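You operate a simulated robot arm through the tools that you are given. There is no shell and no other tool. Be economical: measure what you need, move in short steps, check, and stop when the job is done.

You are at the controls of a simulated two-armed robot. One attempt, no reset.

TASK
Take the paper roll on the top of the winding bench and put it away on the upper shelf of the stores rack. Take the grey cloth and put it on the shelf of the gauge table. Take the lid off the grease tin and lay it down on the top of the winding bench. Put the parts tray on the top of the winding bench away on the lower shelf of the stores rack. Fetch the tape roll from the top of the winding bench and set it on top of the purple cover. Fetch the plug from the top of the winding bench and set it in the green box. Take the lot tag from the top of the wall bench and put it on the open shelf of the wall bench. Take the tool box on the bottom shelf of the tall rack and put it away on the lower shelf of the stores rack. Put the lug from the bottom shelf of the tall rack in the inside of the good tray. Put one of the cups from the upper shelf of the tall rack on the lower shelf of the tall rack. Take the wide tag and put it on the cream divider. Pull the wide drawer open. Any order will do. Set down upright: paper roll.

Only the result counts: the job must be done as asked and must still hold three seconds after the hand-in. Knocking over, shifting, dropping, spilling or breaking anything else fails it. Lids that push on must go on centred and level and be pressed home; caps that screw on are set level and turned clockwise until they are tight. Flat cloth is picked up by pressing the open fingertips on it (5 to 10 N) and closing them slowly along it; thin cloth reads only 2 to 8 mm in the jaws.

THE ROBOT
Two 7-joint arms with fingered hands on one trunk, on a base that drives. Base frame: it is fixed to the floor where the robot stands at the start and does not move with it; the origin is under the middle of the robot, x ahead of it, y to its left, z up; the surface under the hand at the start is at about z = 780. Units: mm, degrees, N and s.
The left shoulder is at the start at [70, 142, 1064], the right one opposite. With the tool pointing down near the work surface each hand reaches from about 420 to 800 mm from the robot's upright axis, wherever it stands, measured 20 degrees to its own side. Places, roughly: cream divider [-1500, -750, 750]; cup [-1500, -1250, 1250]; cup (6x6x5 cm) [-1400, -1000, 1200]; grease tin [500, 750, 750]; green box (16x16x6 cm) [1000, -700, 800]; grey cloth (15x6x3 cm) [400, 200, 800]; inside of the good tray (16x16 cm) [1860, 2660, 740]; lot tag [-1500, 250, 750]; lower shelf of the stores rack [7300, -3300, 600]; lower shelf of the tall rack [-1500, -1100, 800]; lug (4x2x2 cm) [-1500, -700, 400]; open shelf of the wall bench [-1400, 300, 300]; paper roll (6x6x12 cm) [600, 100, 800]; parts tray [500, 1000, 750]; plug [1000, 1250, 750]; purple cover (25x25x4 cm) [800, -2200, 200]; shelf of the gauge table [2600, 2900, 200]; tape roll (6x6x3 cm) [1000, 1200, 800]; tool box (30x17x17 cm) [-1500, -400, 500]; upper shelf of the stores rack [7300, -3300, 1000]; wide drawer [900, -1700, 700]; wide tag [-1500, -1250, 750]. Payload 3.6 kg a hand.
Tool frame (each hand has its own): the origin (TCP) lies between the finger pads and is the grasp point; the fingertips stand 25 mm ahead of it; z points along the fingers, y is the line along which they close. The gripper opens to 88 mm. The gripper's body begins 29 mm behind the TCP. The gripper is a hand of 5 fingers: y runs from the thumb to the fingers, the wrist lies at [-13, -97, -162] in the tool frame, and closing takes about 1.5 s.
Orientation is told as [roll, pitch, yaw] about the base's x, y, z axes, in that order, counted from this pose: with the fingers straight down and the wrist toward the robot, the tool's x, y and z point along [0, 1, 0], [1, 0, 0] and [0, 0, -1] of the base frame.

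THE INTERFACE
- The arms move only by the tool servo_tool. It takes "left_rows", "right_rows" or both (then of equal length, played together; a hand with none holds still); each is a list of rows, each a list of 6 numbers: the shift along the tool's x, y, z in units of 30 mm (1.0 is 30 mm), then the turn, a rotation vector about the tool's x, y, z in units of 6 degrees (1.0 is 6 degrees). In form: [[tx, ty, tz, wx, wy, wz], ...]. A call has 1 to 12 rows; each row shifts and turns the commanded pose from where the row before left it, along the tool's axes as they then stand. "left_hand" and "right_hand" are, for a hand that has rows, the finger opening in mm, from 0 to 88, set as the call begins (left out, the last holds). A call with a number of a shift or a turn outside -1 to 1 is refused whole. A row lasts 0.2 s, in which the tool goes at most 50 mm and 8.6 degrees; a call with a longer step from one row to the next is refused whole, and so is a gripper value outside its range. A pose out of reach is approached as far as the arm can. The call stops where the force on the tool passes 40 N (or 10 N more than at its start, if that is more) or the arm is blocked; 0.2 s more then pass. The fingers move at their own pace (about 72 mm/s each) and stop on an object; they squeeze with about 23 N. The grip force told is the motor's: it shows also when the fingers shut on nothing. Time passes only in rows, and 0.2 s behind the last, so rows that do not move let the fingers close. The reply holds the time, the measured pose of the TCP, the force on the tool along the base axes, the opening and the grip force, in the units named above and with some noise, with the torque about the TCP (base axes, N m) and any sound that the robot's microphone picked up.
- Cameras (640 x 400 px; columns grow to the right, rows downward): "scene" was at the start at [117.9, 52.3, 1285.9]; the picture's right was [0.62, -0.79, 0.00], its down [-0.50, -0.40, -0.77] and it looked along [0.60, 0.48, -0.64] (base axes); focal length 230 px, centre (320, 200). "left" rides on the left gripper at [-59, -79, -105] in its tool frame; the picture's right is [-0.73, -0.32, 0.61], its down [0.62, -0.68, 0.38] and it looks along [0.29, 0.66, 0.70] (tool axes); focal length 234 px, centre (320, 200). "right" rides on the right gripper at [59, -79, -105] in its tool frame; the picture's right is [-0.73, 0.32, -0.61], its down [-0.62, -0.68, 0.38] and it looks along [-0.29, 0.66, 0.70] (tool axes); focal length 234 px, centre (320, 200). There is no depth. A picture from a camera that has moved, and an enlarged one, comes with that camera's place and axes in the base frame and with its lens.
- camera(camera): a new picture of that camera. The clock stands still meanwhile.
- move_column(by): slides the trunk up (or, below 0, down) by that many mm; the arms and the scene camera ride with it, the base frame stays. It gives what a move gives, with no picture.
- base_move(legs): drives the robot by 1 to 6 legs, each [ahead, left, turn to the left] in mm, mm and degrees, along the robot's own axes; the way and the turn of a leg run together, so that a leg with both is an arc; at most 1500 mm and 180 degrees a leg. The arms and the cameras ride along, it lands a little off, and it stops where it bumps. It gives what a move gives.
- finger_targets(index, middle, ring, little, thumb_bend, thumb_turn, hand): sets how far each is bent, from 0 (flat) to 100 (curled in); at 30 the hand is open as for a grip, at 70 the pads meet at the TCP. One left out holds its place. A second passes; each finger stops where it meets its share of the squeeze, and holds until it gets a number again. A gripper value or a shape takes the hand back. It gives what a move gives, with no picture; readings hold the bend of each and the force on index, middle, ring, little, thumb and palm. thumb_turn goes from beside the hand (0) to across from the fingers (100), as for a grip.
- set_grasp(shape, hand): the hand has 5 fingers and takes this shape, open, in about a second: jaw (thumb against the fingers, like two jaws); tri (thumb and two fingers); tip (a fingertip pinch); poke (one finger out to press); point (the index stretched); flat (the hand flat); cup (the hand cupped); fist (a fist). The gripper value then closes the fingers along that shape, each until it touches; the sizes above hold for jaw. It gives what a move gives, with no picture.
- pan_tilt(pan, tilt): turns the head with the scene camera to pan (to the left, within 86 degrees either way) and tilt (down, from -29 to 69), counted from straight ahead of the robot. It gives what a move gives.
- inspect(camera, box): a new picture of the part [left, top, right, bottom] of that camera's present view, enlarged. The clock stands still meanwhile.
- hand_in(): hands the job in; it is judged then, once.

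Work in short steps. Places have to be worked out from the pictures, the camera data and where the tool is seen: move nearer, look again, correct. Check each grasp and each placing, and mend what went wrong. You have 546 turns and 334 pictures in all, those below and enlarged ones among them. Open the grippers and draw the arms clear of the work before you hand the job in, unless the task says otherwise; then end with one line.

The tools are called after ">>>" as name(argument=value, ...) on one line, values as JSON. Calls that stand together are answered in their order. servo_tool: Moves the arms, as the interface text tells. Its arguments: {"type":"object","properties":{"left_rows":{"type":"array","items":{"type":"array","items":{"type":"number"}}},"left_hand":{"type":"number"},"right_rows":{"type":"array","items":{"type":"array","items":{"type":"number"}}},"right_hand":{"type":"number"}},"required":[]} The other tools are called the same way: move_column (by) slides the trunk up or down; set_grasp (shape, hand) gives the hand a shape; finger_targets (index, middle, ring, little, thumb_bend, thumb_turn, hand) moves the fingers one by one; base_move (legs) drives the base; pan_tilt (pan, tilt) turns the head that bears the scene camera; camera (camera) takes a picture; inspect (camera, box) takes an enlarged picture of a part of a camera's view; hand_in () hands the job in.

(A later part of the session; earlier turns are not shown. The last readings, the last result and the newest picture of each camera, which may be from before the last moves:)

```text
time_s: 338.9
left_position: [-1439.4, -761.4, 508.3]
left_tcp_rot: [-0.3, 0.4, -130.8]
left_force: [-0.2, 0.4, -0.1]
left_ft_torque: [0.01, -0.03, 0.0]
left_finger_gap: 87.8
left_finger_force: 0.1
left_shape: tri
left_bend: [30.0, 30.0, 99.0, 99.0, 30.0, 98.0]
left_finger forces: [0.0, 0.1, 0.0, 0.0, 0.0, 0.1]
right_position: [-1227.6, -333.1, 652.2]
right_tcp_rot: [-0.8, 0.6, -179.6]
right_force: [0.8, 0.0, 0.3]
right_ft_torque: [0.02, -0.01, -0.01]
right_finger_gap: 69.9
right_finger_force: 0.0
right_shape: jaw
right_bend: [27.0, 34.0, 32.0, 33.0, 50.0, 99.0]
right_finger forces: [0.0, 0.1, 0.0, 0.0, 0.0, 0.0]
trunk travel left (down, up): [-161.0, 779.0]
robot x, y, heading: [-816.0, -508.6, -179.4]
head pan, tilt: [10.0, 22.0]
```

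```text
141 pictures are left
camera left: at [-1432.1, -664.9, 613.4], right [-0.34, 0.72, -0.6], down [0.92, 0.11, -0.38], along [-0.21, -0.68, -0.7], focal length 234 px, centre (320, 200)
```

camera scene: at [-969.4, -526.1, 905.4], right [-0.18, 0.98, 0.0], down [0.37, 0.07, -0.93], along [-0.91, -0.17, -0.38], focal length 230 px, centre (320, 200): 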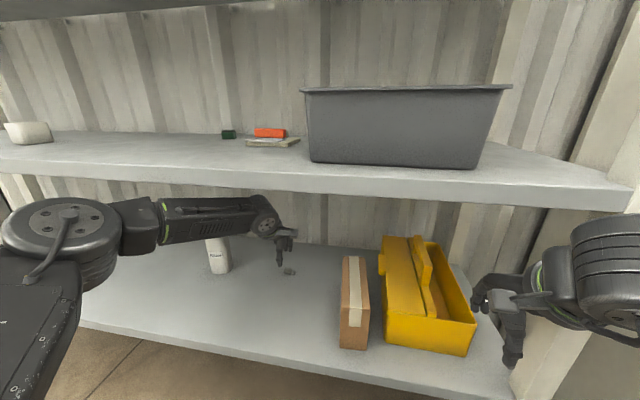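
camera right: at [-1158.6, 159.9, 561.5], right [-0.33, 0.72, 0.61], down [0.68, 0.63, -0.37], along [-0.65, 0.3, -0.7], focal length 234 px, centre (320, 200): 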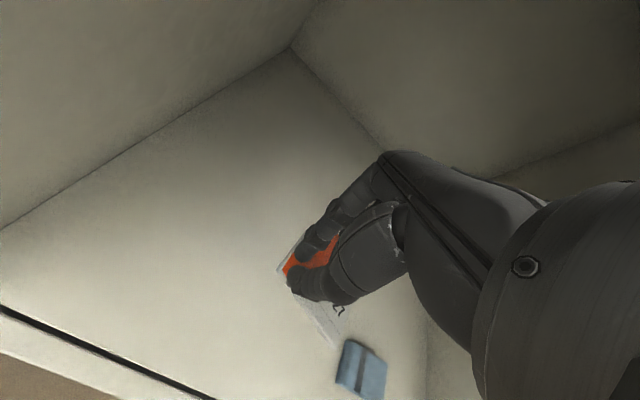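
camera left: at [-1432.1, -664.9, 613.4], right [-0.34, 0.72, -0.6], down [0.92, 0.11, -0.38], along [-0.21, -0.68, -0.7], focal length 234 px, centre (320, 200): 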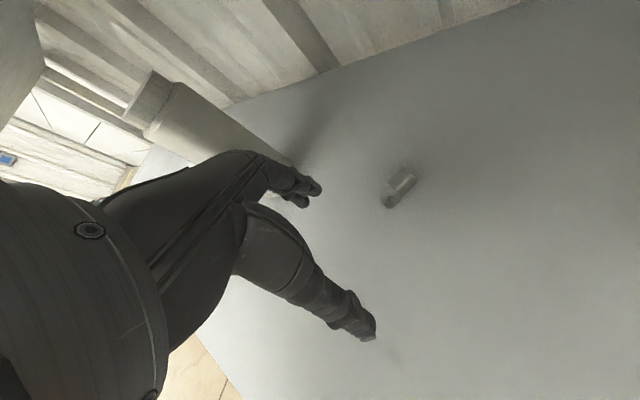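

>>> servo_tool(left_rows=[[0, 0, 0, 0, 0, 0], [0, 0, 0, 0, 0, 0]], right_rows=[[0, 0, -0.9, 0, 0, 0], [0, 0, -0.9, 0, 0, 0]], left_hand=60)

>>> base_move(legs=[[71, -7, 0]])

>>> move_column(by=-35)

>>> inspect(camera="left", box=[240, 150, 480, 350])

>>> inspect(camera="scene", box=[220, 210, 340, 300])

```text
time_s: 339.6
left_position: [-1438.5, -761.4, 507.1]
left_tcp_rot: [-0.3, 0.4, -130.9]
left_force: [-0.1, 0.5, 0.5]
left_ft_torque: [0.01, -0.01, 0.02]
left_finger_gap: 60.4
left_finger_force: 0.0
left_shape: tri
left_bend: [73.0, 37.0, 99.0, 99.0, 59.0, 99.0]
left_finger forces: [0.0, 0.0, 0.1, 0.0, 0.0, 0.1]
right_position: [-1228.0, -332.8, 705.5]
right_tcp_rot: [-0.8, 0.6, -179.7]
right_force: [0.5, -0.3, -0.4]
right_ft_torque: [0.02, 0.02, -0.03]
right_finger_gap: 69.9
right_finger_force: 0.0
right_shape: jaw
right_bend: [27.0, 34.0, 32.0, 33.0, 50.0, 99.0]
right_finger forces: [0.0, 0.1, 0.0, 0.0, 0.0, 0.0]
trunk travel left (down, up): [-161.0, 779.0]
robot x, y, heading: [-816.5, -509.9, -179.3]
head pan, tilt: [10.0, 22.0]
```

```text
time_s: 340.7
left_position: [-1507.3, -753.9, 507.6]
left_tcp_rot: [-0.3, 0.3, -131.0]
left_force: [-0.4, 0.4, -0.4]
left_ft_torque: [-0.02, 0.02, 0.01]
left_finger_gap: 60.3
left_finger_force: 0.1
left_shape: tri
left_bend: [73.0, 37.0, 99.0, 99.0, 59.0, 99.0]
left_finger forces: [0.1, 0.0, 0.0, 0.0, 0.0, 0.0]
right_position: [-1290.3, -327.1, 702.7]
right_tcp_rot: [-1.2, 1.0, -179.3]
right_force: [5.0, 1.5, -3.2]
right_ft_torque: [-0.15, 0.62, -0.01]
right_finger_gap: 69.9
right_finger_force: 0.0
right_shape: jaw
right_bend: [27.0, 34.0, 32.0, 33.0, 50.0, 99.0]
right_finger forces: [0.0, 0.0, 0.0, 0.1, 0.0, 4.0]
trunk travel left (down, up): [-161.0, 779.0]
robot x, y, heading: [-882.3, -500.5, -179.7]
head pan, tilt: [10.0, 22.0]
stopped in leg 1: the force on the tool passed its limit at 86 N (the readings are from after the stop); the commanded pose is now the measured one
```

```text
time_s: 341.4
left_position: [-1505.6, -755.4, 471.5]
left_tcp_rot: [-0.3, 0.3, -130.8]
left_force: [-0.3, 0.0, -0.2]
left_ft_torque: [-0.03, -0.01, 0.03]
left_finger_gap: 60.5
left_finger_force: 0.2
left_shape: tri
left_bend: [73.0, 37.0, 99.0, 99.0, 59.0, 99.0]
left_finger forces: [0.0, 0.1, 0.1, 0.1, 0.0, 0.0]
right_position: [-1290.1, -328.1, 667.3]
right_tcp_rot: [-1.1, 0.8, -179.4]
right_force: [0.2, 0.3, 0.1]
right_ft_torque: [-0.03, 0.0, 0.03]
right_finger_gap: 69.8
right_finger_force: 0.0
right_shape: jaw
right_bend: [27.0, 34.0, 32.0, 33.0, 50.0, 99.0]
right_finger forces: [0.0, 0.1, 0.0, 0.1, 0.1, 0.0]
trunk travel left (down, up): [-126.0, 814.0]
robot x, y, heading: [-878.5, -505.6, -179.7]
head pan, tilt: [10.0, 22.0]
```

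```text
2.00 times, centred on (360, 250) of left
camera zoom: at [-1499.7, -658.1, 578.1], right [-0.34, 0.72, -0.6], down [0.92, 0.11, -0.38], along [-0.21, -0.68, -0.7], focal length 468 px, centre (240, 100)
```

zoom: 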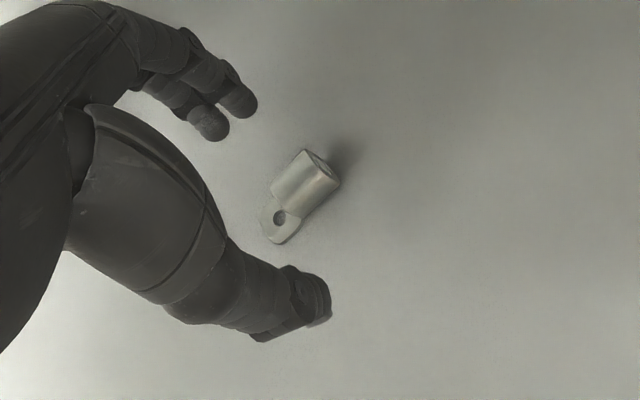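

```text
4.44 times, centred on (280, 255) of scene
camera zoom: at [-1022.1, -520.8, 839.5], right [-0.18, 0.98, 0.0], down [0.37, 0.07, -0.93], along [-0.91, -0.17, -0.37], focal length 1023 px, centre (498, -44)
```

zoom: 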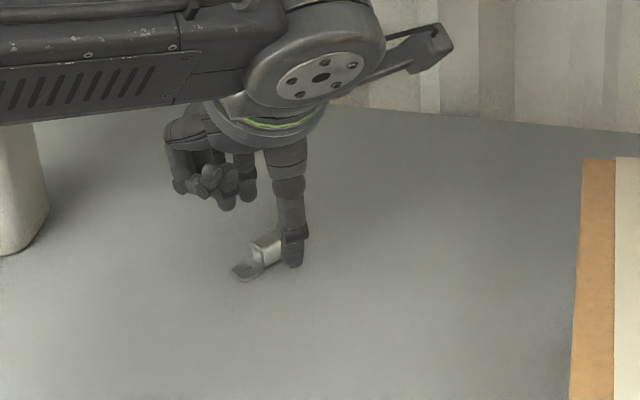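

The right palm bumped the shelf edge lightly earlier; it's now below it. Rotate the left hand a further 20° and nudge forward.

>>> servo_tool(left_rows=[[0, 0, 0, 0, 0, -0.83], [0, 0, 0, 0, 0, -0.83], [0, 0, 0, 0, 0, -0.83], [0, 0, 0, 0, 0, -0.83]])

>>> inspect(camera="left", box=[240, 150, 480, 350])

```text
time_s: 342.4
left_position: [-1470.9, -809.1, 455.2]
left_tcp_rot: [-0.4, 0.5, -111.0]
left_force: [-0.1, -0.5, -0.5]
left_ft_torque: [-0.01, 0.0, 0.02]
left_finger_gap: 60.3
left_finger_force: 0.0
left_shape: tri
left_bend: [73.0, 37.0, 99.0, 99.0, 59.0, 99.0]
left_finger forces: [0.1, 0.0, 0.0, 0.0, 0.0, 0.1]
left hand out of reach, approached as far as the arm can: row 1, 2, 3, 4
right_position: [-1291.7, -327.5, 668.8]
right_tcp_rot: [-1.1, 0.9, -179.5]
right_force: [0.8, -0.2, -0.2]
right_ft_torque: [0.0, -0.04, -0.03]
right_finger_gap: 69.8
right_finger_force: 0.0
right_shape: jaw
right_bend: [27.0, 34.0, 32.0, 33.0, 50.0, 99.0]
right_finger forces: [0.0, 0.0, 0.1, 0.0, 0.0, 0.0]
trunk travel left (down, up): [-126.0, 814.0]
robot x, y, heading: [-883.3, -508.7, -179.7]
head pan, tilt: [10.0, 22.0]
```

```text
2.00 times, centred on (360, 250) of left
camera zoom: at [-1497.2, -715.4, 561.9], right [-0.56, 0.57, -0.6], down [0.83, 0.42, -0.38], along [0.03, -0.71, -0.7], focal length 468 px, centre (240, 100)
```

zoom: 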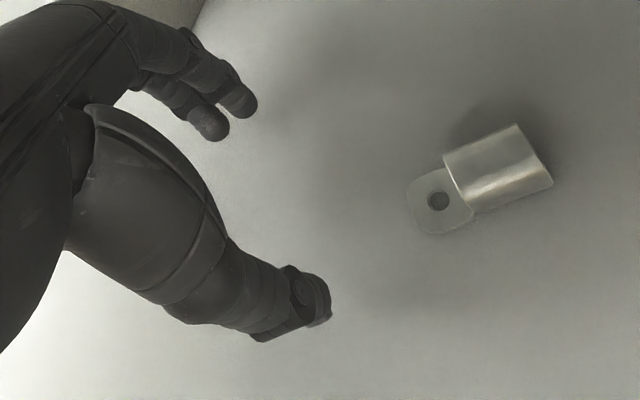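

Back off, raise the right hand well above the lower shelf, and then re-enter so it doesn't block.

>>> base_move(legs=[[-150, 0, 0]])

>>> servo_tool(right_rows=[[0, -0.3, -1, 0, 0, 0], [0, -0.3, -1, 0, 0, 0], [0, 0, -1, 0, 0, 0], [0, 0, -1, 0, 0, 0], [0, 0, -1, 0, 0, 0], [0, 0, -1, 0, 0, 0], [0, 0, -1, 0, 0, 0], [0, 0, -1, 0, 0, 0], [0, 0, -1, 0, 0, 0], [0, 0, -1, 0, 0, 0], [0, 0, -1, 0, 0, 0], [0, 0, -1, 0, 0, 0]])

>>> camera(camera="scene")

```text
time_s: 343.8
left_position: [-1320.9, -806.7, 454.8]
left_tcp_rot: [-0.2, 0.4, -111.1]
left_force: [-0.8, 0.7, -0.4]
left_ft_torque: [-0.04, 0.0, -0.02]
left_finger_gap: 60.4
left_finger_force: 0.1
left_shape: tri
left_bend: [73.0, 37.0, 99.0, 99.0, 59.0, 99.0]
left_finger forces: [0.1, 0.0, 0.0, 0.0, 0.0, 0.0]
right_position: [-1140.5, -326.4, 668.6]
right_tcp_rot: [-1.2, 0.8, -179.4]
right_force: [0.0, -0.3, -0.1]
right_ft_torque: [0.04, 0.02, -0.02]
right_finger_gap: 69.6
right_finger_force: 0.1
right_shape: jaw
right_bend: [27.0, 34.0, 32.0, 33.0, 50.0, 99.0]
right_finger forces: [0.1, 0.0, 0.0, 0.1, 0.0, 0.0]
trunk travel left (down, up): [-126.0, 814.0]
robot x, y, heading: [-728.8, -501.4, -179.7]
head pan, tilt: [10.0, 22.0]
```

```text
time_s: 346.4
left_position: [-1319.4, -806.4, 454.4]
left_tcp_rot: [-0.3, 0.6, -111.1]
left_force: [-0.3, 0.1, 0.3]
left_ft_torque: [0.0, -0.01, 0.0]
left_finger_gap: 60.3
left_finger_force: 0.0
left_shape: tri
left_bend: [73.0, 37.0, 99.0, 99.0, 59.0, 99.0]
left_finger forces: [0.0, 0.0, 0.0, 0.0, 0.1, 0.1]
right_position: [-1209.9, -358.9, 864.7]
right_tcp_rot: [-1.1, 0.6, -179.5]
right_force: [0.0, -0.1, 0.4]
right_ft_torque: [-0.01, -0.02, 0.02]
right_finger_gap: 69.9
right_finger_force: 0.1
right_shape: jaw
right_bend: [27.0, 34.0, 32.0, 33.0, 50.0, 99.0]
right_finger forces: [0.0, 0.0, 0.1, 0.0, 0.1, 0.0]
right hand out of reach, approached as far as the arm can: row 3, 4, 5, 6, 7, 8, 9, 10, 11, 12
trunk travel left (down, up): [-126.0, 814.0]
robot x, y, heading: [-731.6, -502.4, -179.6]
head pan, tilt: [10.0, 22.0]
```

```text
137 pictures are left
camera scene: at [-871.4, -519.8, 839.5], right [-0.18, 0.98, 0.0], down [0.37, 0.07, -0.93], along [-0.91, -0.17, -0.37], focal length 230 px, centre (320, 200)
```

scene: 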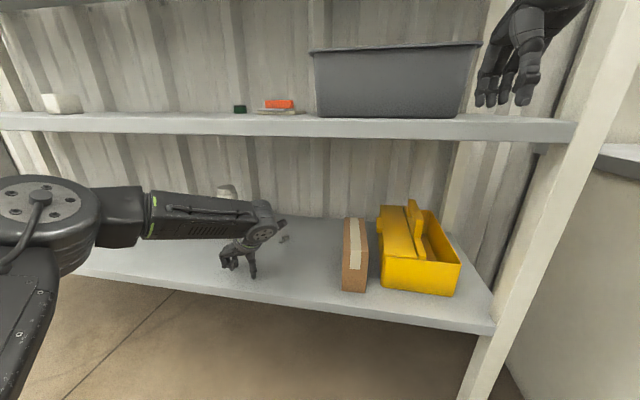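

The tub and post leave no room up there; instead retract the right hand close to the body and lower.

>>> servo_tool(right_rows=[[0, -1, 0, 0, 0, 0], [0, -1, 0, 0, 0, 0], [0, -0.8, 0.5, 0, 0, 0], [0, -0.7, 0.9, 0, 0, 0], [0, -0.5, 0.9, 0, 0, 0], [0, -0.5, 0.9, 0, 0, 0], [0, -0.5, 0.9, 0, 0, 0], [0, 0, 0.9, 0, 0, 0], [0, 0, 0.9, 0, 0, 0], [0, 0, 0.9, 0, 0, 0]])

```text
time_s: 348.6
left_position: [-1320.6, -805.9, 455.8]
left_tcp_rot: [-0.3, 0.5, -111.0]
left_force: [-0.2, -0.1, 0.4]
left_ft_torque: [0.0, 0.02, 0.0]
left_finger_gap: 60.7
left_finger_force: 0.1
left_shape: tri
left_bend: [73.0, 37.0, 99.0, 99.0, 59.0, 99.0]
left_finger forces: [0.1, 0.0, 0.0, 0.1, 0.0, 0.1]
right_position: [-1124.1, -356.5, 657.0]
right_tcp_rot: [-1.1, 1.0, -179.4]
right_force: [0.8, 0.2, 0.1]
right_ft_torque: [-0.01, 0.0, -0.01]
right_finger_gap: 70.1
right_finger_force: 0.1
right_shape: jaw
right_bend: [27.0, 34.0, 32.0, 33.0, 50.0, 99.0]
right_finger forces: [0.1, 0.1, 0.0, 0.0, 0.1, 0.0]
right hand out of reach, approached as far as the arm can: row 1, 2, 3
trunk travel left (down, up): [-126.0, 814.0]
robot x, y, heading: [-733.4, -498.7, -179.6]
head pan, tilt: [10.0, 22.0]
```

>>> servo_tool(left_rows=[[0, 0, -0.5, 0, 0, 0.83], [0, 0, 0, 0, 0, 0.83], [0, 0, 0, 0, 0, 0.83], [0, 0, 0, 0, 0, 0.4]], right_rows=[[0, -0.3, 0.3, 0, 0, 0], [0, -0.3, 0.3, 0, 0, 0], [0, 0, 0.3, 0, 0, 0], [0, 0, 0, 0, 0, 0]])

>>> camera(camera="left")

```text
time_s: 349.6
left_position: [-1320.8, -806.5, 469.5]
left_tcp_rot: [-0.4, 0.5, -128.5]
left_force: [0.6, -1.2, -0.3]
left_ft_torque: [0.0, -0.02, -0.02]
left_finger_gap: 60.4
left_finger_force: 0.0
left_shape: tri
left_bend: [73.0, 37.0, 99.0, 99.0, 59.0, 99.0]
left_finger forces: [0.0, 0.1, 0.0, 0.0, 0.0, 0.0]
right_position: [-1105.4, -354.6, 630.4]
right_tcp_rot: [-1.1, 0.9, -179.4]
right_force: [-0.2, 0.6, -0.4]
right_ft_torque: [0.01, 0.0, -0.01]
right_finger_gap: 69.9
right_finger_force: 0.1
right_shape: jaw
right_bend: [27.0, 34.0, 32.0, 33.0, 50.0, 99.0]
right_finger forces: [0.1, 0.0, 0.1, 0.1, 0.0, 0.0]
trunk travel left (down, up): [-126.0, 814.0]
robot x, y, heading: [-731.7, -497.4, -179.7]
head pan, tilt: [10.0, 22.0]
```

```text
136 pictures are left
camera left: at [-1317.0, -710.3, 577.1], right [-0.37, 0.71, -0.6], down [0.91, 0.15, -0.38], along [-0.18, -0.69, -0.7], focal length 234 px, centre (320, 200)
```

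left: 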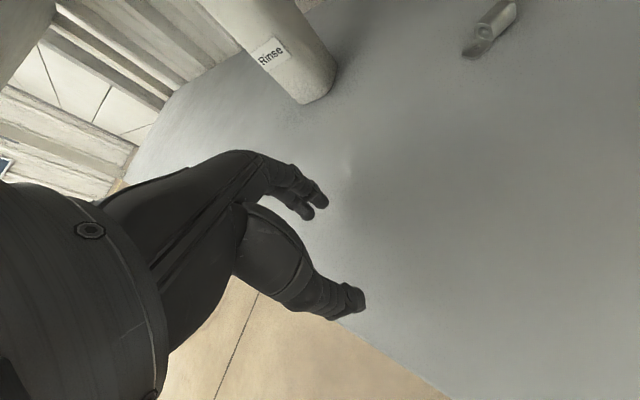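

>>> servo_tool(left_rows=[[-0.66, -0.2, 0, 0, 0, 0], [-0.66, -0.2, 0, 0, 0, 0], [-0.66, -0.2, 0, 0, 0, 0]])

>>> base_move(legs=[[100, 0, 0]])

>>> inspect(camera="left", box=[280, 30, 520, 210])

```text
time_s: 350.4
left_position: [-1353.1, -757.4, 471.1]
left_tcp_rot: [-0.6, 0.5, -128.5]
left_force: [0.3, -0.3, 0.0]
left_ft_torque: [0.0, 0.0, 0.01]
left_finger_gap: 60.3
left_finger_force: 0.1
left_shape: tri
left_bend: [73.0, 37.0, 99.0, 99.0, 59.0, 99.0]
left_finger forces: [0.0, 0.1, 0.0, 0.0, 0.0, 0.0]
right_position: [-1105.8, -356.1, 630.4]
right_tcp_rot: [-1.0, 0.8, -179.5]
right_force: [-0.6, -1.0, -0.3]
right_ft_torque: [-0.01, 0.0, -0.01]
right_finger_gap: 70.1
right_finger_force: 0.1
right_shape: jaw
right_bend: [27.0, 34.0, 32.0, 33.0, 50.0, 99.0]
right_finger forces: [0.1, 0.0, 0.0, 0.1, 0.0, 0.0]
trunk travel left (down, up): [-126.0, 814.0]
robot x, y, heading: [-729.5, -499.8, -179.7]
head pan, tilt: [10.0, 22.0]
```

```text
time_s: 351.6
left_position: [-1455.0, -759.5, 470.2]
left_tcp_rot: [-0.6, 0.5, -128.6]
left_force: [0.6, -0.9, 0.4]
left_ft_torque: [0.0, 0.02, 0.0]
left_finger_gap: 60.3
left_finger_force: 0.1
left_shape: tri
left_bend: [73.0, 37.0, 99.0, 99.0, 59.0, 99.0]
left_finger forces: [0.1, 0.0, 0.1, 0.0, 0.0, 0.0]
right_position: [-1206.3, -355.7, 630.4]
right_tcp_rot: [-1.1, 1.0, -179.3]
right_force: [-0.5, 0.3, 0.3]
right_ft_torque: [0.02, 0.03, -0.01]
right_finger_gap: 69.7
right_finger_force: 0.0
right_shape: jaw
right_bend: [27.0, 34.0, 32.0, 33.0, 50.0, 99.0]
right_finger forces: [0.1, 0.1, 0.0, 0.0, 0.1, 0.0]
trunk travel left (down, up): [-126.0, 814.0]
robot x, y, heading: [-831.0, -501.5, -179.7]
head pan, tilt: [10.0, 22.0]
```

```text
2.22 times, centred on (400, 120) of left
camera zoom: at [-1450.6, -662.9, 577.0], right [-0.37, 0.71, -0.6], down [0.91, 0.15, -0.38], along [-0.18, -0.69, -0.7], focal length 520 px, centre (142, 378)
```

zoom: 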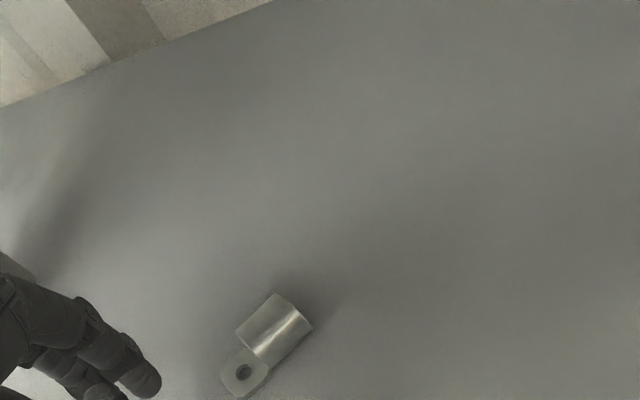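

>>> servo_tool(left_rows=[[0, 0, 0, 0, 0, -0.8], [0, 0, 0, 0, 0, -0.8]])

>>> base_move(legs=[[58, 0, 0]])

>>> inspect(camera="left", box=[240, 130, 480, 330])

```text
time_s: 352.2
left_position: [-1437.0, -785.4, 463.2]
left_tcp_rot: [-0.6, 0.6, -119.0]
left_force: [0.5, 0.7, 0.6]
left_ft_torque: [0.0, -0.04, -0.02]
left_finger_gap: 60.5
left_finger_force: 0.1
left_shape: tri
left_bend: [73.0, 37.0, 99.0, 99.0, 59.0, 99.0]
left_finger forces: [0.0, 0.1, 0.0, 0.0, 0.1, 0.1]
left hand out of reach, approached as far as the arm can: row 1, 2
right_position: [-1206.9, -355.6, 630.3]
right_tcp_rot: [-1.2, 0.9, -179.4]
right_force: [-0.2, -0.3, -0.9]
right_ft_torque: [0.0, 0.01, -0.02]
right_finger_gap: 69.6
right_finger_force: 0.0
right_shape: jaw
right_bend: [27.0, 34.0, 32.0, 33.0, 50.0, 99.0]
right_finger forces: [0.0, 0.0, 0.0, 0.1, 0.1, 0.0]
trunk travel left (down, up): [-126.0, 814.0]
robot x, y, heading: [-834.1, -501.6, -179.6]
head pan, tilt: [10.0, 22.0]
```

```text
time_s: 353.1
left_position: [-1494.4, -784.2, 463.0]
left_tcp_rot: [-0.7, 0.5, -119.1]
left_force: [0.1, 0.0, -0.6]
left_ft_torque: [0.0, 0.01, -0.01]
left_finger_gap: 60.3
left_finger_force: 0.1
left_shape: tri
left_bend: [73.0, 37.0, 99.0, 99.0, 59.0, 99.0]
left_finger forces: [0.0, 0.0, 0.0, 0.1, 0.0, 0.0]
right_position: [-1263.5, -356.4, 630.6]
right_tcp_rot: [-1.1, 1.0, -179.3]
right_force: [1.3, 0.6, 0.0]
right_ft_torque: [-0.02, 0.01, 0.01]
right_finger_gap: 69.8
right_finger_force: 0.1
right_shape: jaw
right_bend: [27.0, 34.0, 32.0, 33.0, 50.0, 99.0]
right_finger forces: [0.0, 0.0, 0.0, 0.1, 0.1, 0.1]
trunk travel left (down, up): [-126.0, 814.0]
robot x, y, heading: [-889.5, -502.7, -179.7]
head pan, tilt: [10.0, 22.0]
```

```text
2.00 times, centred on (360, 230) of left
camera zoom: at [-1507.3, -689.3, 570.1], right [-0.48, 0.64, -0.59], down [0.87, 0.3, -0.38], along [-0.07, -0.7, -0.71], focal length 468 px, centre (240, 140)
```

zoom: 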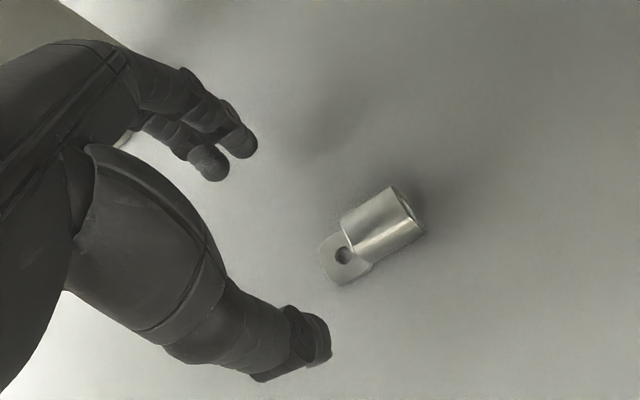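

>>> base_move(legs=[[20, -27, 0]])

>>> inspect(camera="left", box=[240, 130, 480, 330])

>>> inspect(camera="scene", box=[200, 190, 320, 290])

```text
time_s: 354.0
left_position: [-1515.4, -759.0, 462.5]
left_tcp_rot: [-0.8, 0.5, -118.9]
left_force: [0.1, 0.1, -1.1]
left_ft_torque: [0.0, -0.01, 0.01]
left_finger_gap: 60.2
left_finger_force: 0.1
left_shape: tri
left_bend: [73.0, 37.0, 99.0, 99.0, 59.0, 99.0]
left_finger forces: [0.0, 0.0, 0.0, 0.0, 0.0, 0.0]
right_position: [-1283.9, -330.5, 629.9]
right_tcp_rot: [-1.1, 0.8, -179.4]
right_force: [-0.1, 0.0, -0.1]
right_ft_torque: [0.01, 0.0, 0.01]
right_finger_gap: 69.9
right_finger_force: 0.1
right_shape: jaw
right_bend: [27.0, 34.0, 32.0, 33.0, 50.0, 99.0]
right_finger forces: [0.0, 0.0, 0.1, 0.0, 0.0, 0.0]
trunk travel left (down, up): [-126.0, 814.0]
robot x, y, heading: [-911.0, -477.2, -179.5]
head pan, tilt: [10.0, 22.0]
```

```text
2.00 times, centred on (360, 230) of left
camera zoom: at [-1527.5, -662.7, 570.2], right [-0.48, 0.64, -0.59], down [0.87, 0.3, -0.38], along [-0.07, -0.7, -0.71], focal length 468 px, centre (240, 140)
```

zoom: 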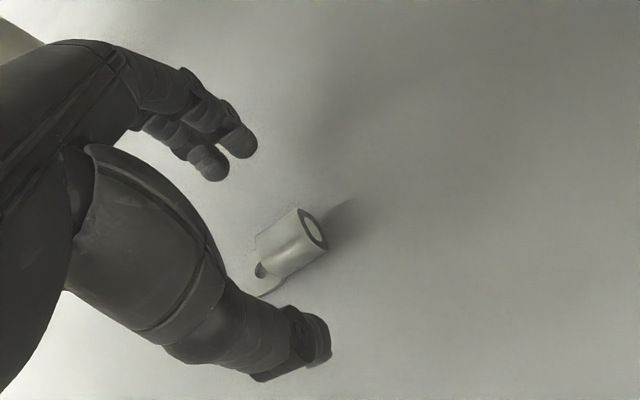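

```text
4.00 times, centred on (260, 240) of scene
camera zoom: at [-1049.6, -494.0, 839.5], right [-0.18, 0.98, 0.0], down [0.37, 0.07, -0.93], along [-0.91, -0.17, -0.37], focal length 920 px, centre (560, 40)
```

zoom: 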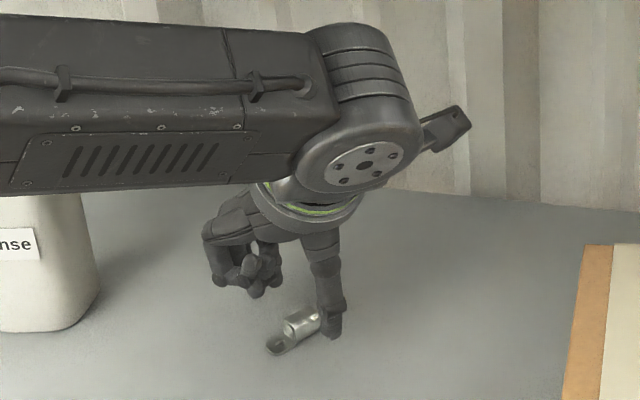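

Aligned. Lower 14 mm by the column and close.

>>> move_column(by=-13)

>>> servo_tool(left_rows=[[0, 0, 0, 0, 0, 0], [0, 0, 0, 0, 0, 0], [0, 0, 0, 0, 0, 0], [0, 0, 0, 0, 0, 0], [0, 0, 0, 0, 0, 0], [0, 0, 0, 0, 0, 0], [0, 0, 0, 0, 0, 0]], left_hand=0)

>>> inspect(camera="left", box=[240, 130, 480, 330])

```text
time_s: 354.6
left_position: [-1515.6, -756.9, 450.7]
left_tcp_rot: [-0.6, 0.6, -119.0]
left_force: [-0.3, 0.3, 0.5]
left_ft_torque: [0.01, 0.01, -0.02]
left_finger_gap: 60.3
left_finger_force: 0.0
left_shape: tri
left_bend: [73.0, 37.0, 99.0, 99.0, 59.0, 99.0]
left_finger forces: [0.0, 0.0, 0.1, 0.0, 0.1, 0.0]
right_position: [-1284.2, -330.7, 617.5]
right_tcp_rot: [-1.1, 0.9, -179.4]
right_force: [-0.2, -0.2, -0.5]
right_ft_torque: [0.01, 0.02, -0.02]
right_finger_gap: 70.0
right_finger_force: 0.1
right_shape: jaw
right_bend: [27.0, 34.0, 32.0, 33.0, 50.0, 99.0]
right_finger forces: [0.0, 0.0, 0.1, 0.1, 0.0, 0.0]
trunk travel left (down, up): [-113.0, 827.0]
robot x, y, heading: [-906.0, -473.5, -179.3]
head pan, tilt: [10.0, 22.0]
```

```text
time_s: 356.2
left_position: [-1515.9, -757.8, 450.8]
left_tcp_rot: [-0.6, 0.6, -119.0]
left_force: [0.0, -0.6, -0.2]
left_ft_torque: [0.01, 0.02, -0.02]
left_finger_gap: 10.8
left_finger_force: 23.4
left_shape: tri
left_bend: [72.0, 63.0, 100.0, 100.0, 74.0, 100.0]
left_finger forces: [10.5, 10.2, 0.0, 0.0, 20.7, 0.0]
right_position: [-1283.6, -330.4, 616.7]
right_tcp_rot: [-1.0, 0.9, -179.4]
right_force: [-0.5, -0.7, 0.7]
right_ft_torque: [-0.03, -0.04, -0.01]
right_finger_gap: 69.8
right_finger_force: 0.0
right_shape: jaw
right_bend: [27.0, 34.0, 32.0, 33.0, 50.0, 99.0]
right_finger forces: [0.0, 0.0, 0.1, 0.0, 0.0, 0.1]
trunk travel left (down, up): [-113.0, 827.0]
robot x, y, heading: [-905.9, -476.0, -179.8]
head pan, tilt: [10.0, 22.0]
```

```text
2.00 times, centred on (360, 230) of left
camera zoom: at [-1527.5, -662.7, 557.2], right [-0.48, 0.64, -0.59], down [0.87, 0.3, -0.38], along [-0.07, -0.7, -0.71], focal length 468 px, centre (240, 140)
```

zoom: 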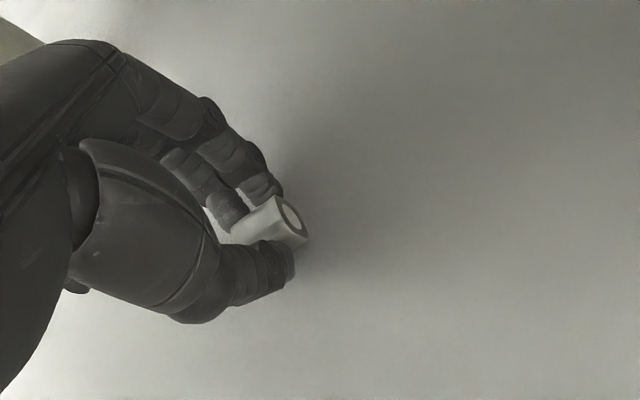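

Lug gripped by thumb, index and middle. Lift and back out.

>>> move_column(by=25)

>>> base_move(legs=[[-400, 0, 0]])

>>> camera(camera="left")

>>> camera(camera="scene")

```text
time_s: 356.9
left_position: [-1514.4, -758.0, 474.0]
left_tcp_rot: [-0.8, 0.5, -119.0]
left_force: [0.1, 0.3, 0.2]
left_ft_torque: [-0.01, 0.01, 0.0]
left_finger_gap: 10.4
left_finger_force: 23.1
left_shape: tri
left_bend: [72.0, 63.0, 100.0, 100.0, 74.0, 100.0]
left_finger forces: [10.7, 10.2, 0.1, 0.0, 20.7, 0.1]
right_position: [-1284.7, -329.9, 643.2]
right_tcp_rot: [-1.1, 1.1, -179.4]
right_force: [0.4, 0.0, 1.1]
right_ft_torque: [0.0, 0.01, -0.02]
right_finger_gap: 69.8
right_finger_force: 0.0
right_shape: jaw
right_bend: [27.0, 34.0, 32.0, 33.0, 50.0, 99.0]
right_finger forces: [0.0, 0.1, 0.0, 0.0, 0.0, 0.1]
trunk travel left (down, up): [-138.0, 802.0]
robot x, y, heading: [-909.0, -475.4, -179.3]
head pan, tilt: [10.0, 22.0]
```

```text
time_s: 359.4
left_position: [-1112.6, -754.6, 475.2]
left_tcp_rot: [-0.7, 0.6, -119.0]
left_force: [-0.4, 0.1, -1.0]
left_ft_torque: [0.0, 0.01, -0.02]
left_finger_gap: 10.6
left_finger_force: 23.2
left_shape: tri
left_bend: [72.0, 63.0, 100.0, 100.0, 74.0, 100.0]
left_finger forces: [10.6, 10.2, 0.1, 0.0, 20.7, 0.0]
right_position: [-880.7, -327.7, 642.3]
right_tcp_rot: [-1.2, 0.9, -179.5]
right_force: [-0.2, -0.9, -0.2]
right_ft_torque: [0.01, 0.0, 0.01]
right_finger_gap: 69.9
right_finger_force: 0.1
right_shape: jaw
right_bend: [27.0, 34.0, 32.0, 33.0, 50.0, 99.0]
right_finger forces: [0.1, 0.0, 0.1, 0.0, 0.1, 0.0]
trunk travel left (down, up): [-138.0, 802.0]
robot x, y, heading: [-506.4, -474.5, -179.5]
head pan, tilt: [10.0, 22.0]
```

```text
130 pictures are left
camera left: at [-1125.1, -659.5, 582.3], right [-0.48, 0.64, -0.59], down [0.87, 0.3, -0.38], along [-0.07, -0.7, -0.71], focal length 234 px, centre (320, 200)
```

left: 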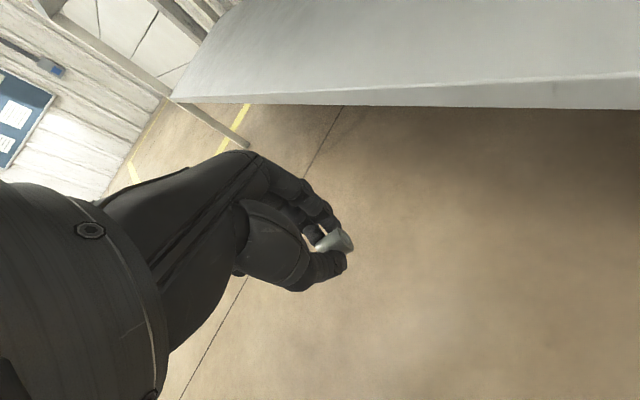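

```text
129 pictures are left
camera scene: at [-647.0, -491.3, 851.5], right [-0.18, 0.98, 0.0], down [0.37, 0.07, -0.93], along [-0.91, -0.17, -0.37], focal length 230 px, centre (320, 200)
```

scene: 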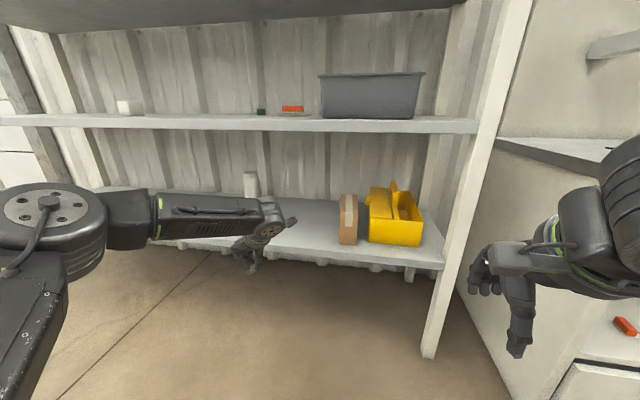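

Lug held. Raise the trunk, turn around and go to the winding bench for the cloth with the right hand.

>>> move_column(by=400)

>>> move_column(by=70)

>>> base_move(legs=[[0, 0, 180], [0, 830, 0], [250, 0, 0]])

>>> pan_tilt(pan=-15, tilt=45)

>>> camera(camera="scene")

>>> camera(camera="right")

```text
time_s: 363.2
left_position: [-1112.2, -754.2, 876.3]
left_tcp_rot: [-0.7, 0.6, -119.1]
left_force: [0.5, -0.1, -0.3]
left_ft_torque: [0.04, 0.03, 0.05]
left_finger_gap: 10.3
left_finger_force: 22.9
left_shape: tri
left_bend: [72.0, 63.0, 100.0, 100.0, 74.0, 100.0]
left_finger forces: [10.7, 10.2, 0.0, 0.1, 20.7, 0.1]
right_position: [-880.0, -327.1, 1042.9]
right_tcp_rot: [-1.1, 0.9, -179.5]
right_force: [0.7, 0.2, 0.7]
right_ft_torque: [0.0, 0.0, -0.03]
right_finger_gap: 69.7
right_finger_force: 0.0
right_shape: jaw
right_bend: [27.0, 34.0, 32.0, 33.0, 50.0, 99.0]
right_finger forces: [0.0, 0.1, 0.1, 0.0, 0.0, 0.0]
trunk travel left (down, up): [-538.0, 402.0]
robot x, y, heading: [-504.5, -477.0, -180.0]
head pan, tilt: [10.0, 22.0]
```

```text
time_s: 364.3
left_position: [-1113.1, -755.4, 945.1]
left_tcp_rot: [-0.6, 0.7, -119.1]
left_force: [0.9, -0.4, 0.0]
left_ft_torque: [0.0, 0.02, 0.01]
left_finger_gap: 10.5
left_finger_force: 23.4
left_shape: tri
left_bend: [72.0, 63.0, 100.0, 100.0, 74.0, 100.0]
left_finger forces: [10.6, 10.2, 0.0, 0.0, 20.7, 0.0]
right_position: [-881.9, -326.7, 1113.3]
right_tcp_rot: [-1.2, 1.0, -179.5]
right_force: [-0.5, -0.2, 0.4]
right_ft_torque: [-0.01, -0.02, -0.03]
right_finger_gap: 69.6
right_finger_force: 0.1
right_shape: jaw
right_bend: [27.0, 34.0, 32.0, 33.0, 50.0, 99.0]
right_finger forces: [0.1, 0.0, 0.0, 0.1, 0.0, 0.1]
trunk travel left (down, up): [-608.0, 332.0]
robot x, y, heading: [-507.2, -477.0, -179.7]
head pan, tilt: [10.0, 22.0]
```

```text
time_s: 377.5
left_position: [346.8, 630.1, 945.5]
left_tcp_rot: [-0.7, 0.5, 60.8]
left_force: [-0.3, -0.3, 0.8]
left_ft_torque: [-0.01, -0.02, 0.0]
left_finger_gap: 10.1
left_finger_force: 22.8
left_shape: tri
left_bend: [72.0, 63.0, 100.0, 100.0, 74.0, 100.0]
left_finger forces: [10.4, 10.0, 0.0, 0.0, 20.3, 0.0]
right_position: [113.8, 202.5, 1112.1]
right_tcp_rot: [-1.1, 0.9, 0.4]
right_force: [-0.4, 0.7, 0.7]
right_ft_torque: [-0.02, 0.0, 0.02]
right_finger_gap: 69.9
right_finger_force: 0.1
right_shape: jaw
right_bend: [27.0, 34.0, 32.0, 33.0, 50.0, 99.0]
right_finger forces: [0.0, 0.0, 0.0, 0.0, 0.1, 0.1]
trunk travel left (down, up): [-608.0, 332.0]
robot x, y, heading: [-259.0, 348.9, 0.3]
head pan, tilt: [10.0, 22.0]
```

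```text
time_s: 378.4
left_position: [345.1, 631.0, 945.4]
left_tcp_rot: [-0.7, 0.6, 60.7]
left_force: [0.3, 0.2, -0.4]
left_ft_torque: [0.02, 0.01, 0.03]
left_finger_gap: 10.3
left_finger_force: 22.8
left_shape: tri
left_bend: [72.0, 63.0, 100.0, 100.0, 74.0, 100.0]
left_finger forces: [10.4, 10.0, 0.1, 0.1, 20.2, 0.0]
right_position: [115.6, 202.3, 1111.3]
right_tcp_rot: [-1.1, 1.0, 0.4]
right_force: [0.6, -0.7, 0.3]
right_ft_torque: [0.01, -0.02, -0.01]
right_finger_gap: 70.0
right_finger_force: 0.1
right_shape: jaw
right_bend: [27.0, 34.0, 32.0, 33.0, 50.0, 99.0]
right_finger forces: [0.0, 0.0, 0.0, 0.1, 0.0, 0.1]
trunk travel left (down, up): [-608.0, 332.0]
robot x, y, heading: [-260.5, 349.9, 0.1]
head pan, tilt: [-15.0, 45.0]
```

```text
128 pictures are left
camera scene: at [-130.6, 329.3, 1286.2], right [-0.25, -0.97, 0.0], down [-0.68, 0.18, -0.71], along [0.68, -0.18, -0.71], focal length 230 px, centre (320, 200)
```

scene: 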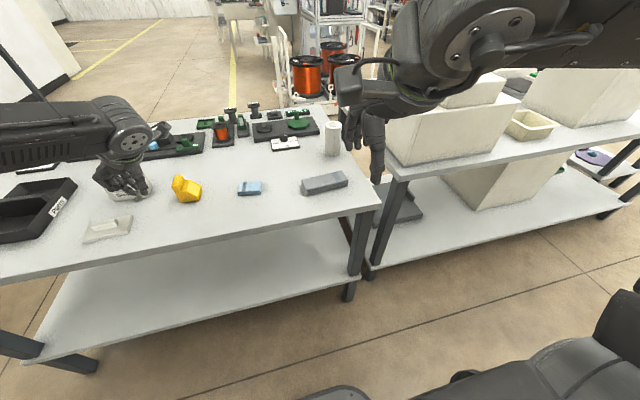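

```text
127 pictures are left
camera right: at [35.6, 263.4, 1217.0], right [0.34, -0.71, 0.62], down [-0.68, -0.64, -0.36], along [0.65, -0.3, -0.7], focal length 234 px, centre (320, 200)
```

right: 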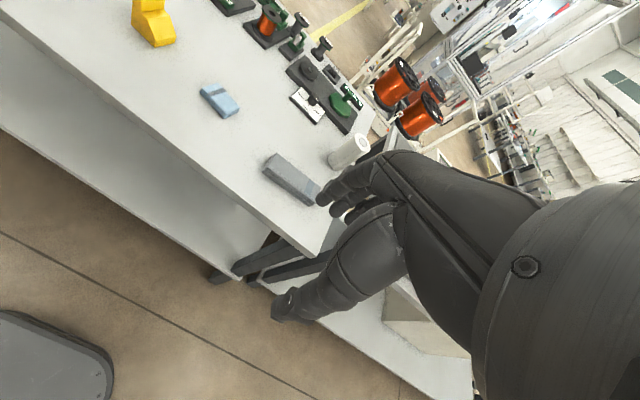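

>>> servo_tool(right_rows=[[-0.12, 0.95, 0.75, 0, 0, -0.22], [-0.12, 0.95, 0.75, 0, 0, -0.22], [-0.12, 0.95, 0.75, 0, 0, -0.22], [-0.12, 0.95, 0.75, 0, 0, -0.22], [-0.12, 0.95, 0.75, 0, 0, -0.22], [-0.12, 0.95, 0.75, 0, 0, 0], [-0.12, 0.95, 0.75, 0, 0, 0], [-0.12, 0.95, 0.75, 0, 0, 0], [-0.12, 0.95, 0.75, 0, 0, 0], [-0.12, 0.95, 0.75, 0, 0, 0]], right_hand=88)

>>> camera(camera="right")

>>> inspect(camera="scene", box=[250, 110, 400, 220])

```text
time_s: 380.6
left_position: [346.4, 630.5, 943.8]
left_tcp_rot: [-0.8, 0.6, 60.8]
left_force: [0.4, 0.4, -0.2]
left_ft_torque: [0.0, -0.03, -0.02]
left_finger_gap: 10.2
left_finger_force: 23.2
left_shape: tri
left_bend: [72.0, 63.0, 100.0, 100.0, 74.0, 100.0]
left_finger forces: [10.4, 10.0, 0.0, 0.0, 20.4, 0.0]
right_position: [400.8, 187.5, 882.4]
right_tcp_rot: [-1.0, 1.1, 7.0]
right_force: [-0.5, -1.0, 0.1]
right_ft_torque: [-0.05, 0.02, -0.01]
right_finger_gap: 87.9
right_finger_force: 0.0
right_shape: jaw
right_bend: [30.0, 30.0, 30.0, 30.0, 30.0, 98.0]
right_finger forces: [0.0, 0.1, 0.0, 0.0, 0.0, 0.0]
trunk travel left (down, up): [-608.0, 332.0]
robot x, y, heading: [-260.3, 350.4, 0.1]
head pan, tilt: [-15.0, 45.0]
```

```text
126 pictures are left
camera right: at [314.8, 239.0, 987.8], right [0.42, -0.67, 0.61], down [-0.61, -0.71, -0.36], along [0.68, -0.22, -0.7], focal length 234 px, centre (320, 200)
```

right: 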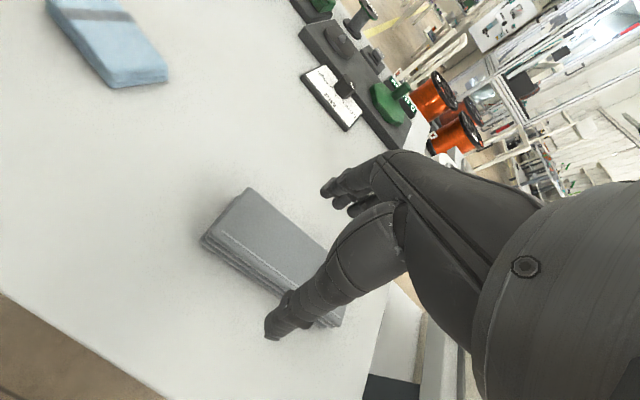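

```text
3.64 times, centred on (325, 165) of scene
camera zoom: at [-129.1, 329.5, 1286.0], right [-0.26, -0.97, 0.0], down [-0.68, 0.18, -0.71], along [0.68, -0.18, -0.71], focal length 837 px, centre (302, 327)
```

zoom: 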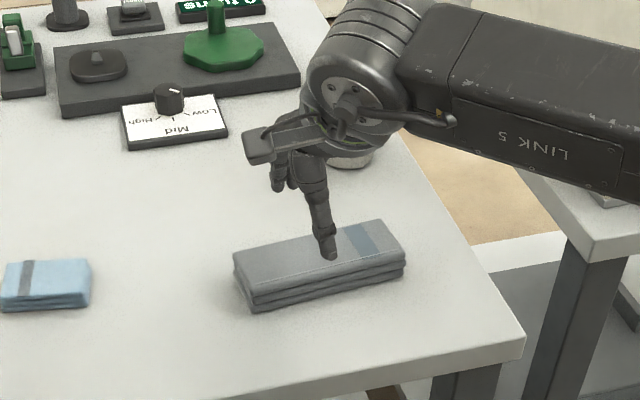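

>>> servo_tool(right_rows=[[-0.6, 0.2, 0.5, 0, 0, 0], [0, 0, 0.8, 0, 0, 0], [0, 0, 0.7, 0, 0, 0], [0, 0, 0.45, 0, 0, 0]])

>>> camera(camera="right")

>>> servo_tool(right_rows=[[0, 0, 0, 0, 0, 0], [0, 0, 0, 0, 0, 0], [0, 0, 0, 0, 0, 0], [0, 0, 0, 0, 0, 0], [0, 0, 0, 0, 0, 0], [0, 0, 0, 0, 0, 0], [0, 0, 0, 0, 0, 0]], right_hand=10)

>>> inspect(camera="right", box=[180, 150, 420, 350])

```text
time_s: 381.6
left_position: [347.4, 630.4, 944.7]
left_tcp_rot: [-0.6, 0.7, 60.7]
left_force: [-0.1, -0.6, -0.6]
left_ft_torque: [-0.01, 0.01, -0.03]
left_finger_gap: 10.4
left_finger_force: 23.1
left_shape: tri
left_bend: [72.0, 63.0, 100.0, 100.0, 74.0, 100.0]
left_finger forces: [10.4, 10.0, 0.0, 0.1, 20.3, 0.0]
right_position: [404.7, 169.2, 809.0]
right_tcp_rot: [-0.9, 1.0, 7.0]
right_force: [-0.2, 0.2, -0.1]
right_ft_torque: [0.0, 0.04, 0.01]
right_finger_gap: 87.6
right_finger_force: 0.0
right_shape: jaw
right_bend: [30.0, 30.0, 30.0, 30.0, 30.0, 98.0]
right_finger forces: [0.1, 0.1, 0.0, 0.1, 0.0, 0.0]
trunk travel left (down, up): [-608.0, 332.0]
robot x, y, heading: [-261.4, 349.4, -0.0]
head pan, tilt: [-15.0, 45.0]
```

```text
124 pictures are left
camera right: at [320.5, 220.0, 913.8], right [0.42, -0.67, 0.61], down [-0.61, -0.71, -0.36], along [0.68, -0.22, -0.7], focal length 234 px, centre (320, 200)
```

right: 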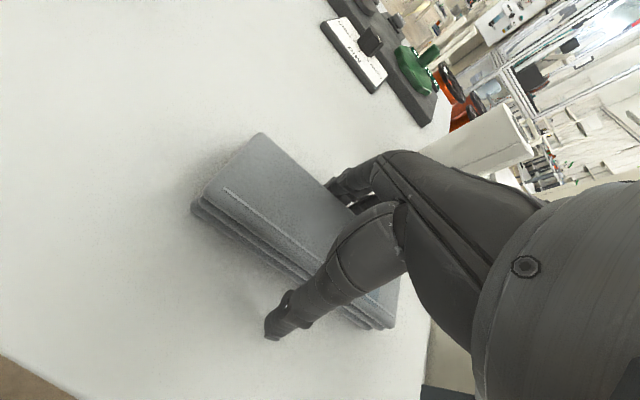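

```text
time_s: 383.2
left_position: [346.4, 630.9, 946.0]
left_tcp_rot: [-0.7, 0.6, 60.8]
left_force: [-0.2, -0.1, 0.3]
left_ft_torque: [0.0, -0.01, -0.02]
left_finger_gap: 10.1
left_finger_force: 23.1
left_shape: tri
left_bend: [72.0, 63.0, 100.0, 100.0, 74.0, 100.0]
left_finger forces: [10.4, 10.1, 0.0, 0.1, 20.3, 0.0]
right_position: [405.8, 170.2, 809.1]
right_tcp_rot: [-1.0, 1.1, 7.0]
right_force: [-0.8, 0.2, 0.4]
right_ft_torque: [0.02, 0.05, 0.03]
right_finger_gap: 54.2
right_finger_force: 22.9
right_shape: jaw
right_bend: [29.0, 40.0, 37.0, 44.0, 63.0, 99.0]
right_finger forces: [11.2, 5.9, 2.6, 1.4, 21.0, 0.0]
trunk travel left (down, up): [-608.0, 332.0]
robot x, y, heading: [-259.4, 347.8, 0.2]
head pan, tilt: [-15.0, 45.0]
```

```text
2.00 times, centred on (300, 250) of right
camera zoom: at [320.3, 220.0, 914.1], right [0.42, -0.67, 0.61], down [-0.61, -0.71, -0.36], along [0.68, -0.22, -0.7], focal length 468 px, centre (360, 100)
```

zoom: 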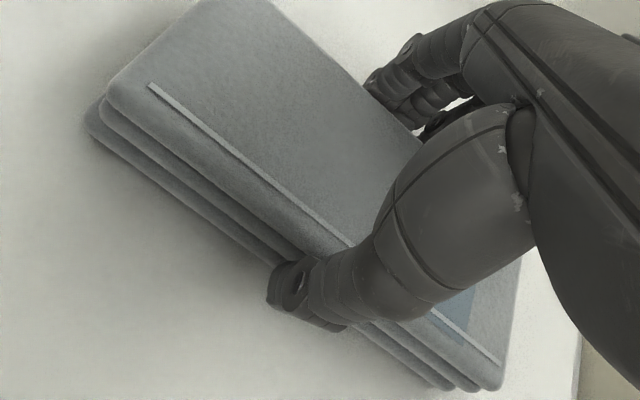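

Gripped at 54 mm. Lift and check.

>>> servo_tool(right_rows=[[0, 0, -0.3, 0, 0, 0], [0, 0, -0.7, 0, 0, 0], [0, 0, -1, 0, 0, 0], [0, 0, -1, 0, 0, 0], [0, 0, -1, 0, 0, 0], [0, -0.3, -1, 0, 0, 0]])

>>> camera(camera="right")

>>> camera(camera="scene")

```text
time_s: 384.6
left_position: [345.4, 630.0, 944.6]
left_tcp_rot: [-0.7, 0.6, 60.8]
left_force: [0.4, -0.5, 0.5]
left_ft_torque: [-0.01, 0.02, 0.02]
left_finger_gap: 10.3
left_finger_force: 22.3
left_shape: tri
left_bend: [72.0, 63.0, 100.0, 100.0, 74.0, 100.0]
left_finger forces: [10.4, 9.9, 0.0, 0.0, 20.3, 0.0]
right_position: [398.4, 170.8, 960.2]
right_tcp_rot: [-1.0, 1.0, 7.1]
right_force: [0.1, -0.8, -0.7]
right_ft_torque: [-0.02, -0.03, -0.01]
right_finger_gap: 54.2
right_finger_force: 22.8
right_shape: jaw
right_bend: [29.0, 40.0, 37.0, 43.0, 63.0, 99.0]
right_finger forces: [11.2, 5.9, 2.5, 1.2, 21.0, 0.0]
trunk travel left (down, up): [-608.0, 332.0]
robot x, y, heading: [-261.2, 349.3, 0.4]
head pan, tilt: [-15.0, 45.0]
```

```text
122 pictures are left
camera right: at [312.9, 221.7, 1065.4], right [0.42, -0.67, 0.61], down [-0.61, -0.71, -0.36], along [0.68, -0.22, -0.7], focal length 234 px, centre (320, 200)
```

right: 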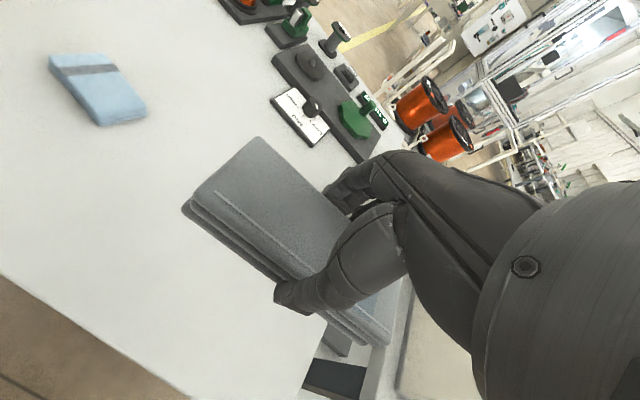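

```text
121 pictures are left
camera scene: at [-131.0, 329.2, 1286.1], right [-0.26, -0.97, 0.0], down [-0.68, 0.18, -0.71], along [0.68, -0.18, -0.71], focal length 230 px, centre (320, 200)
```

scene: 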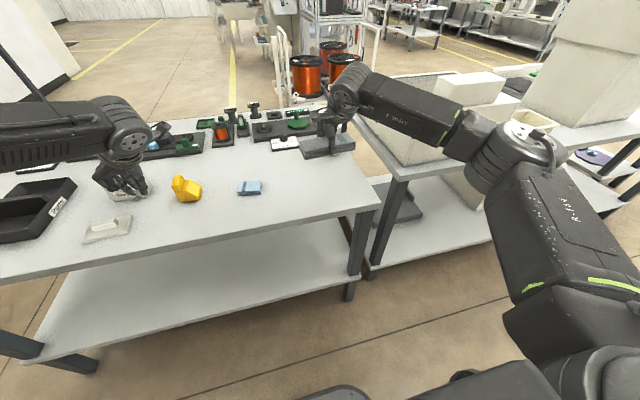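

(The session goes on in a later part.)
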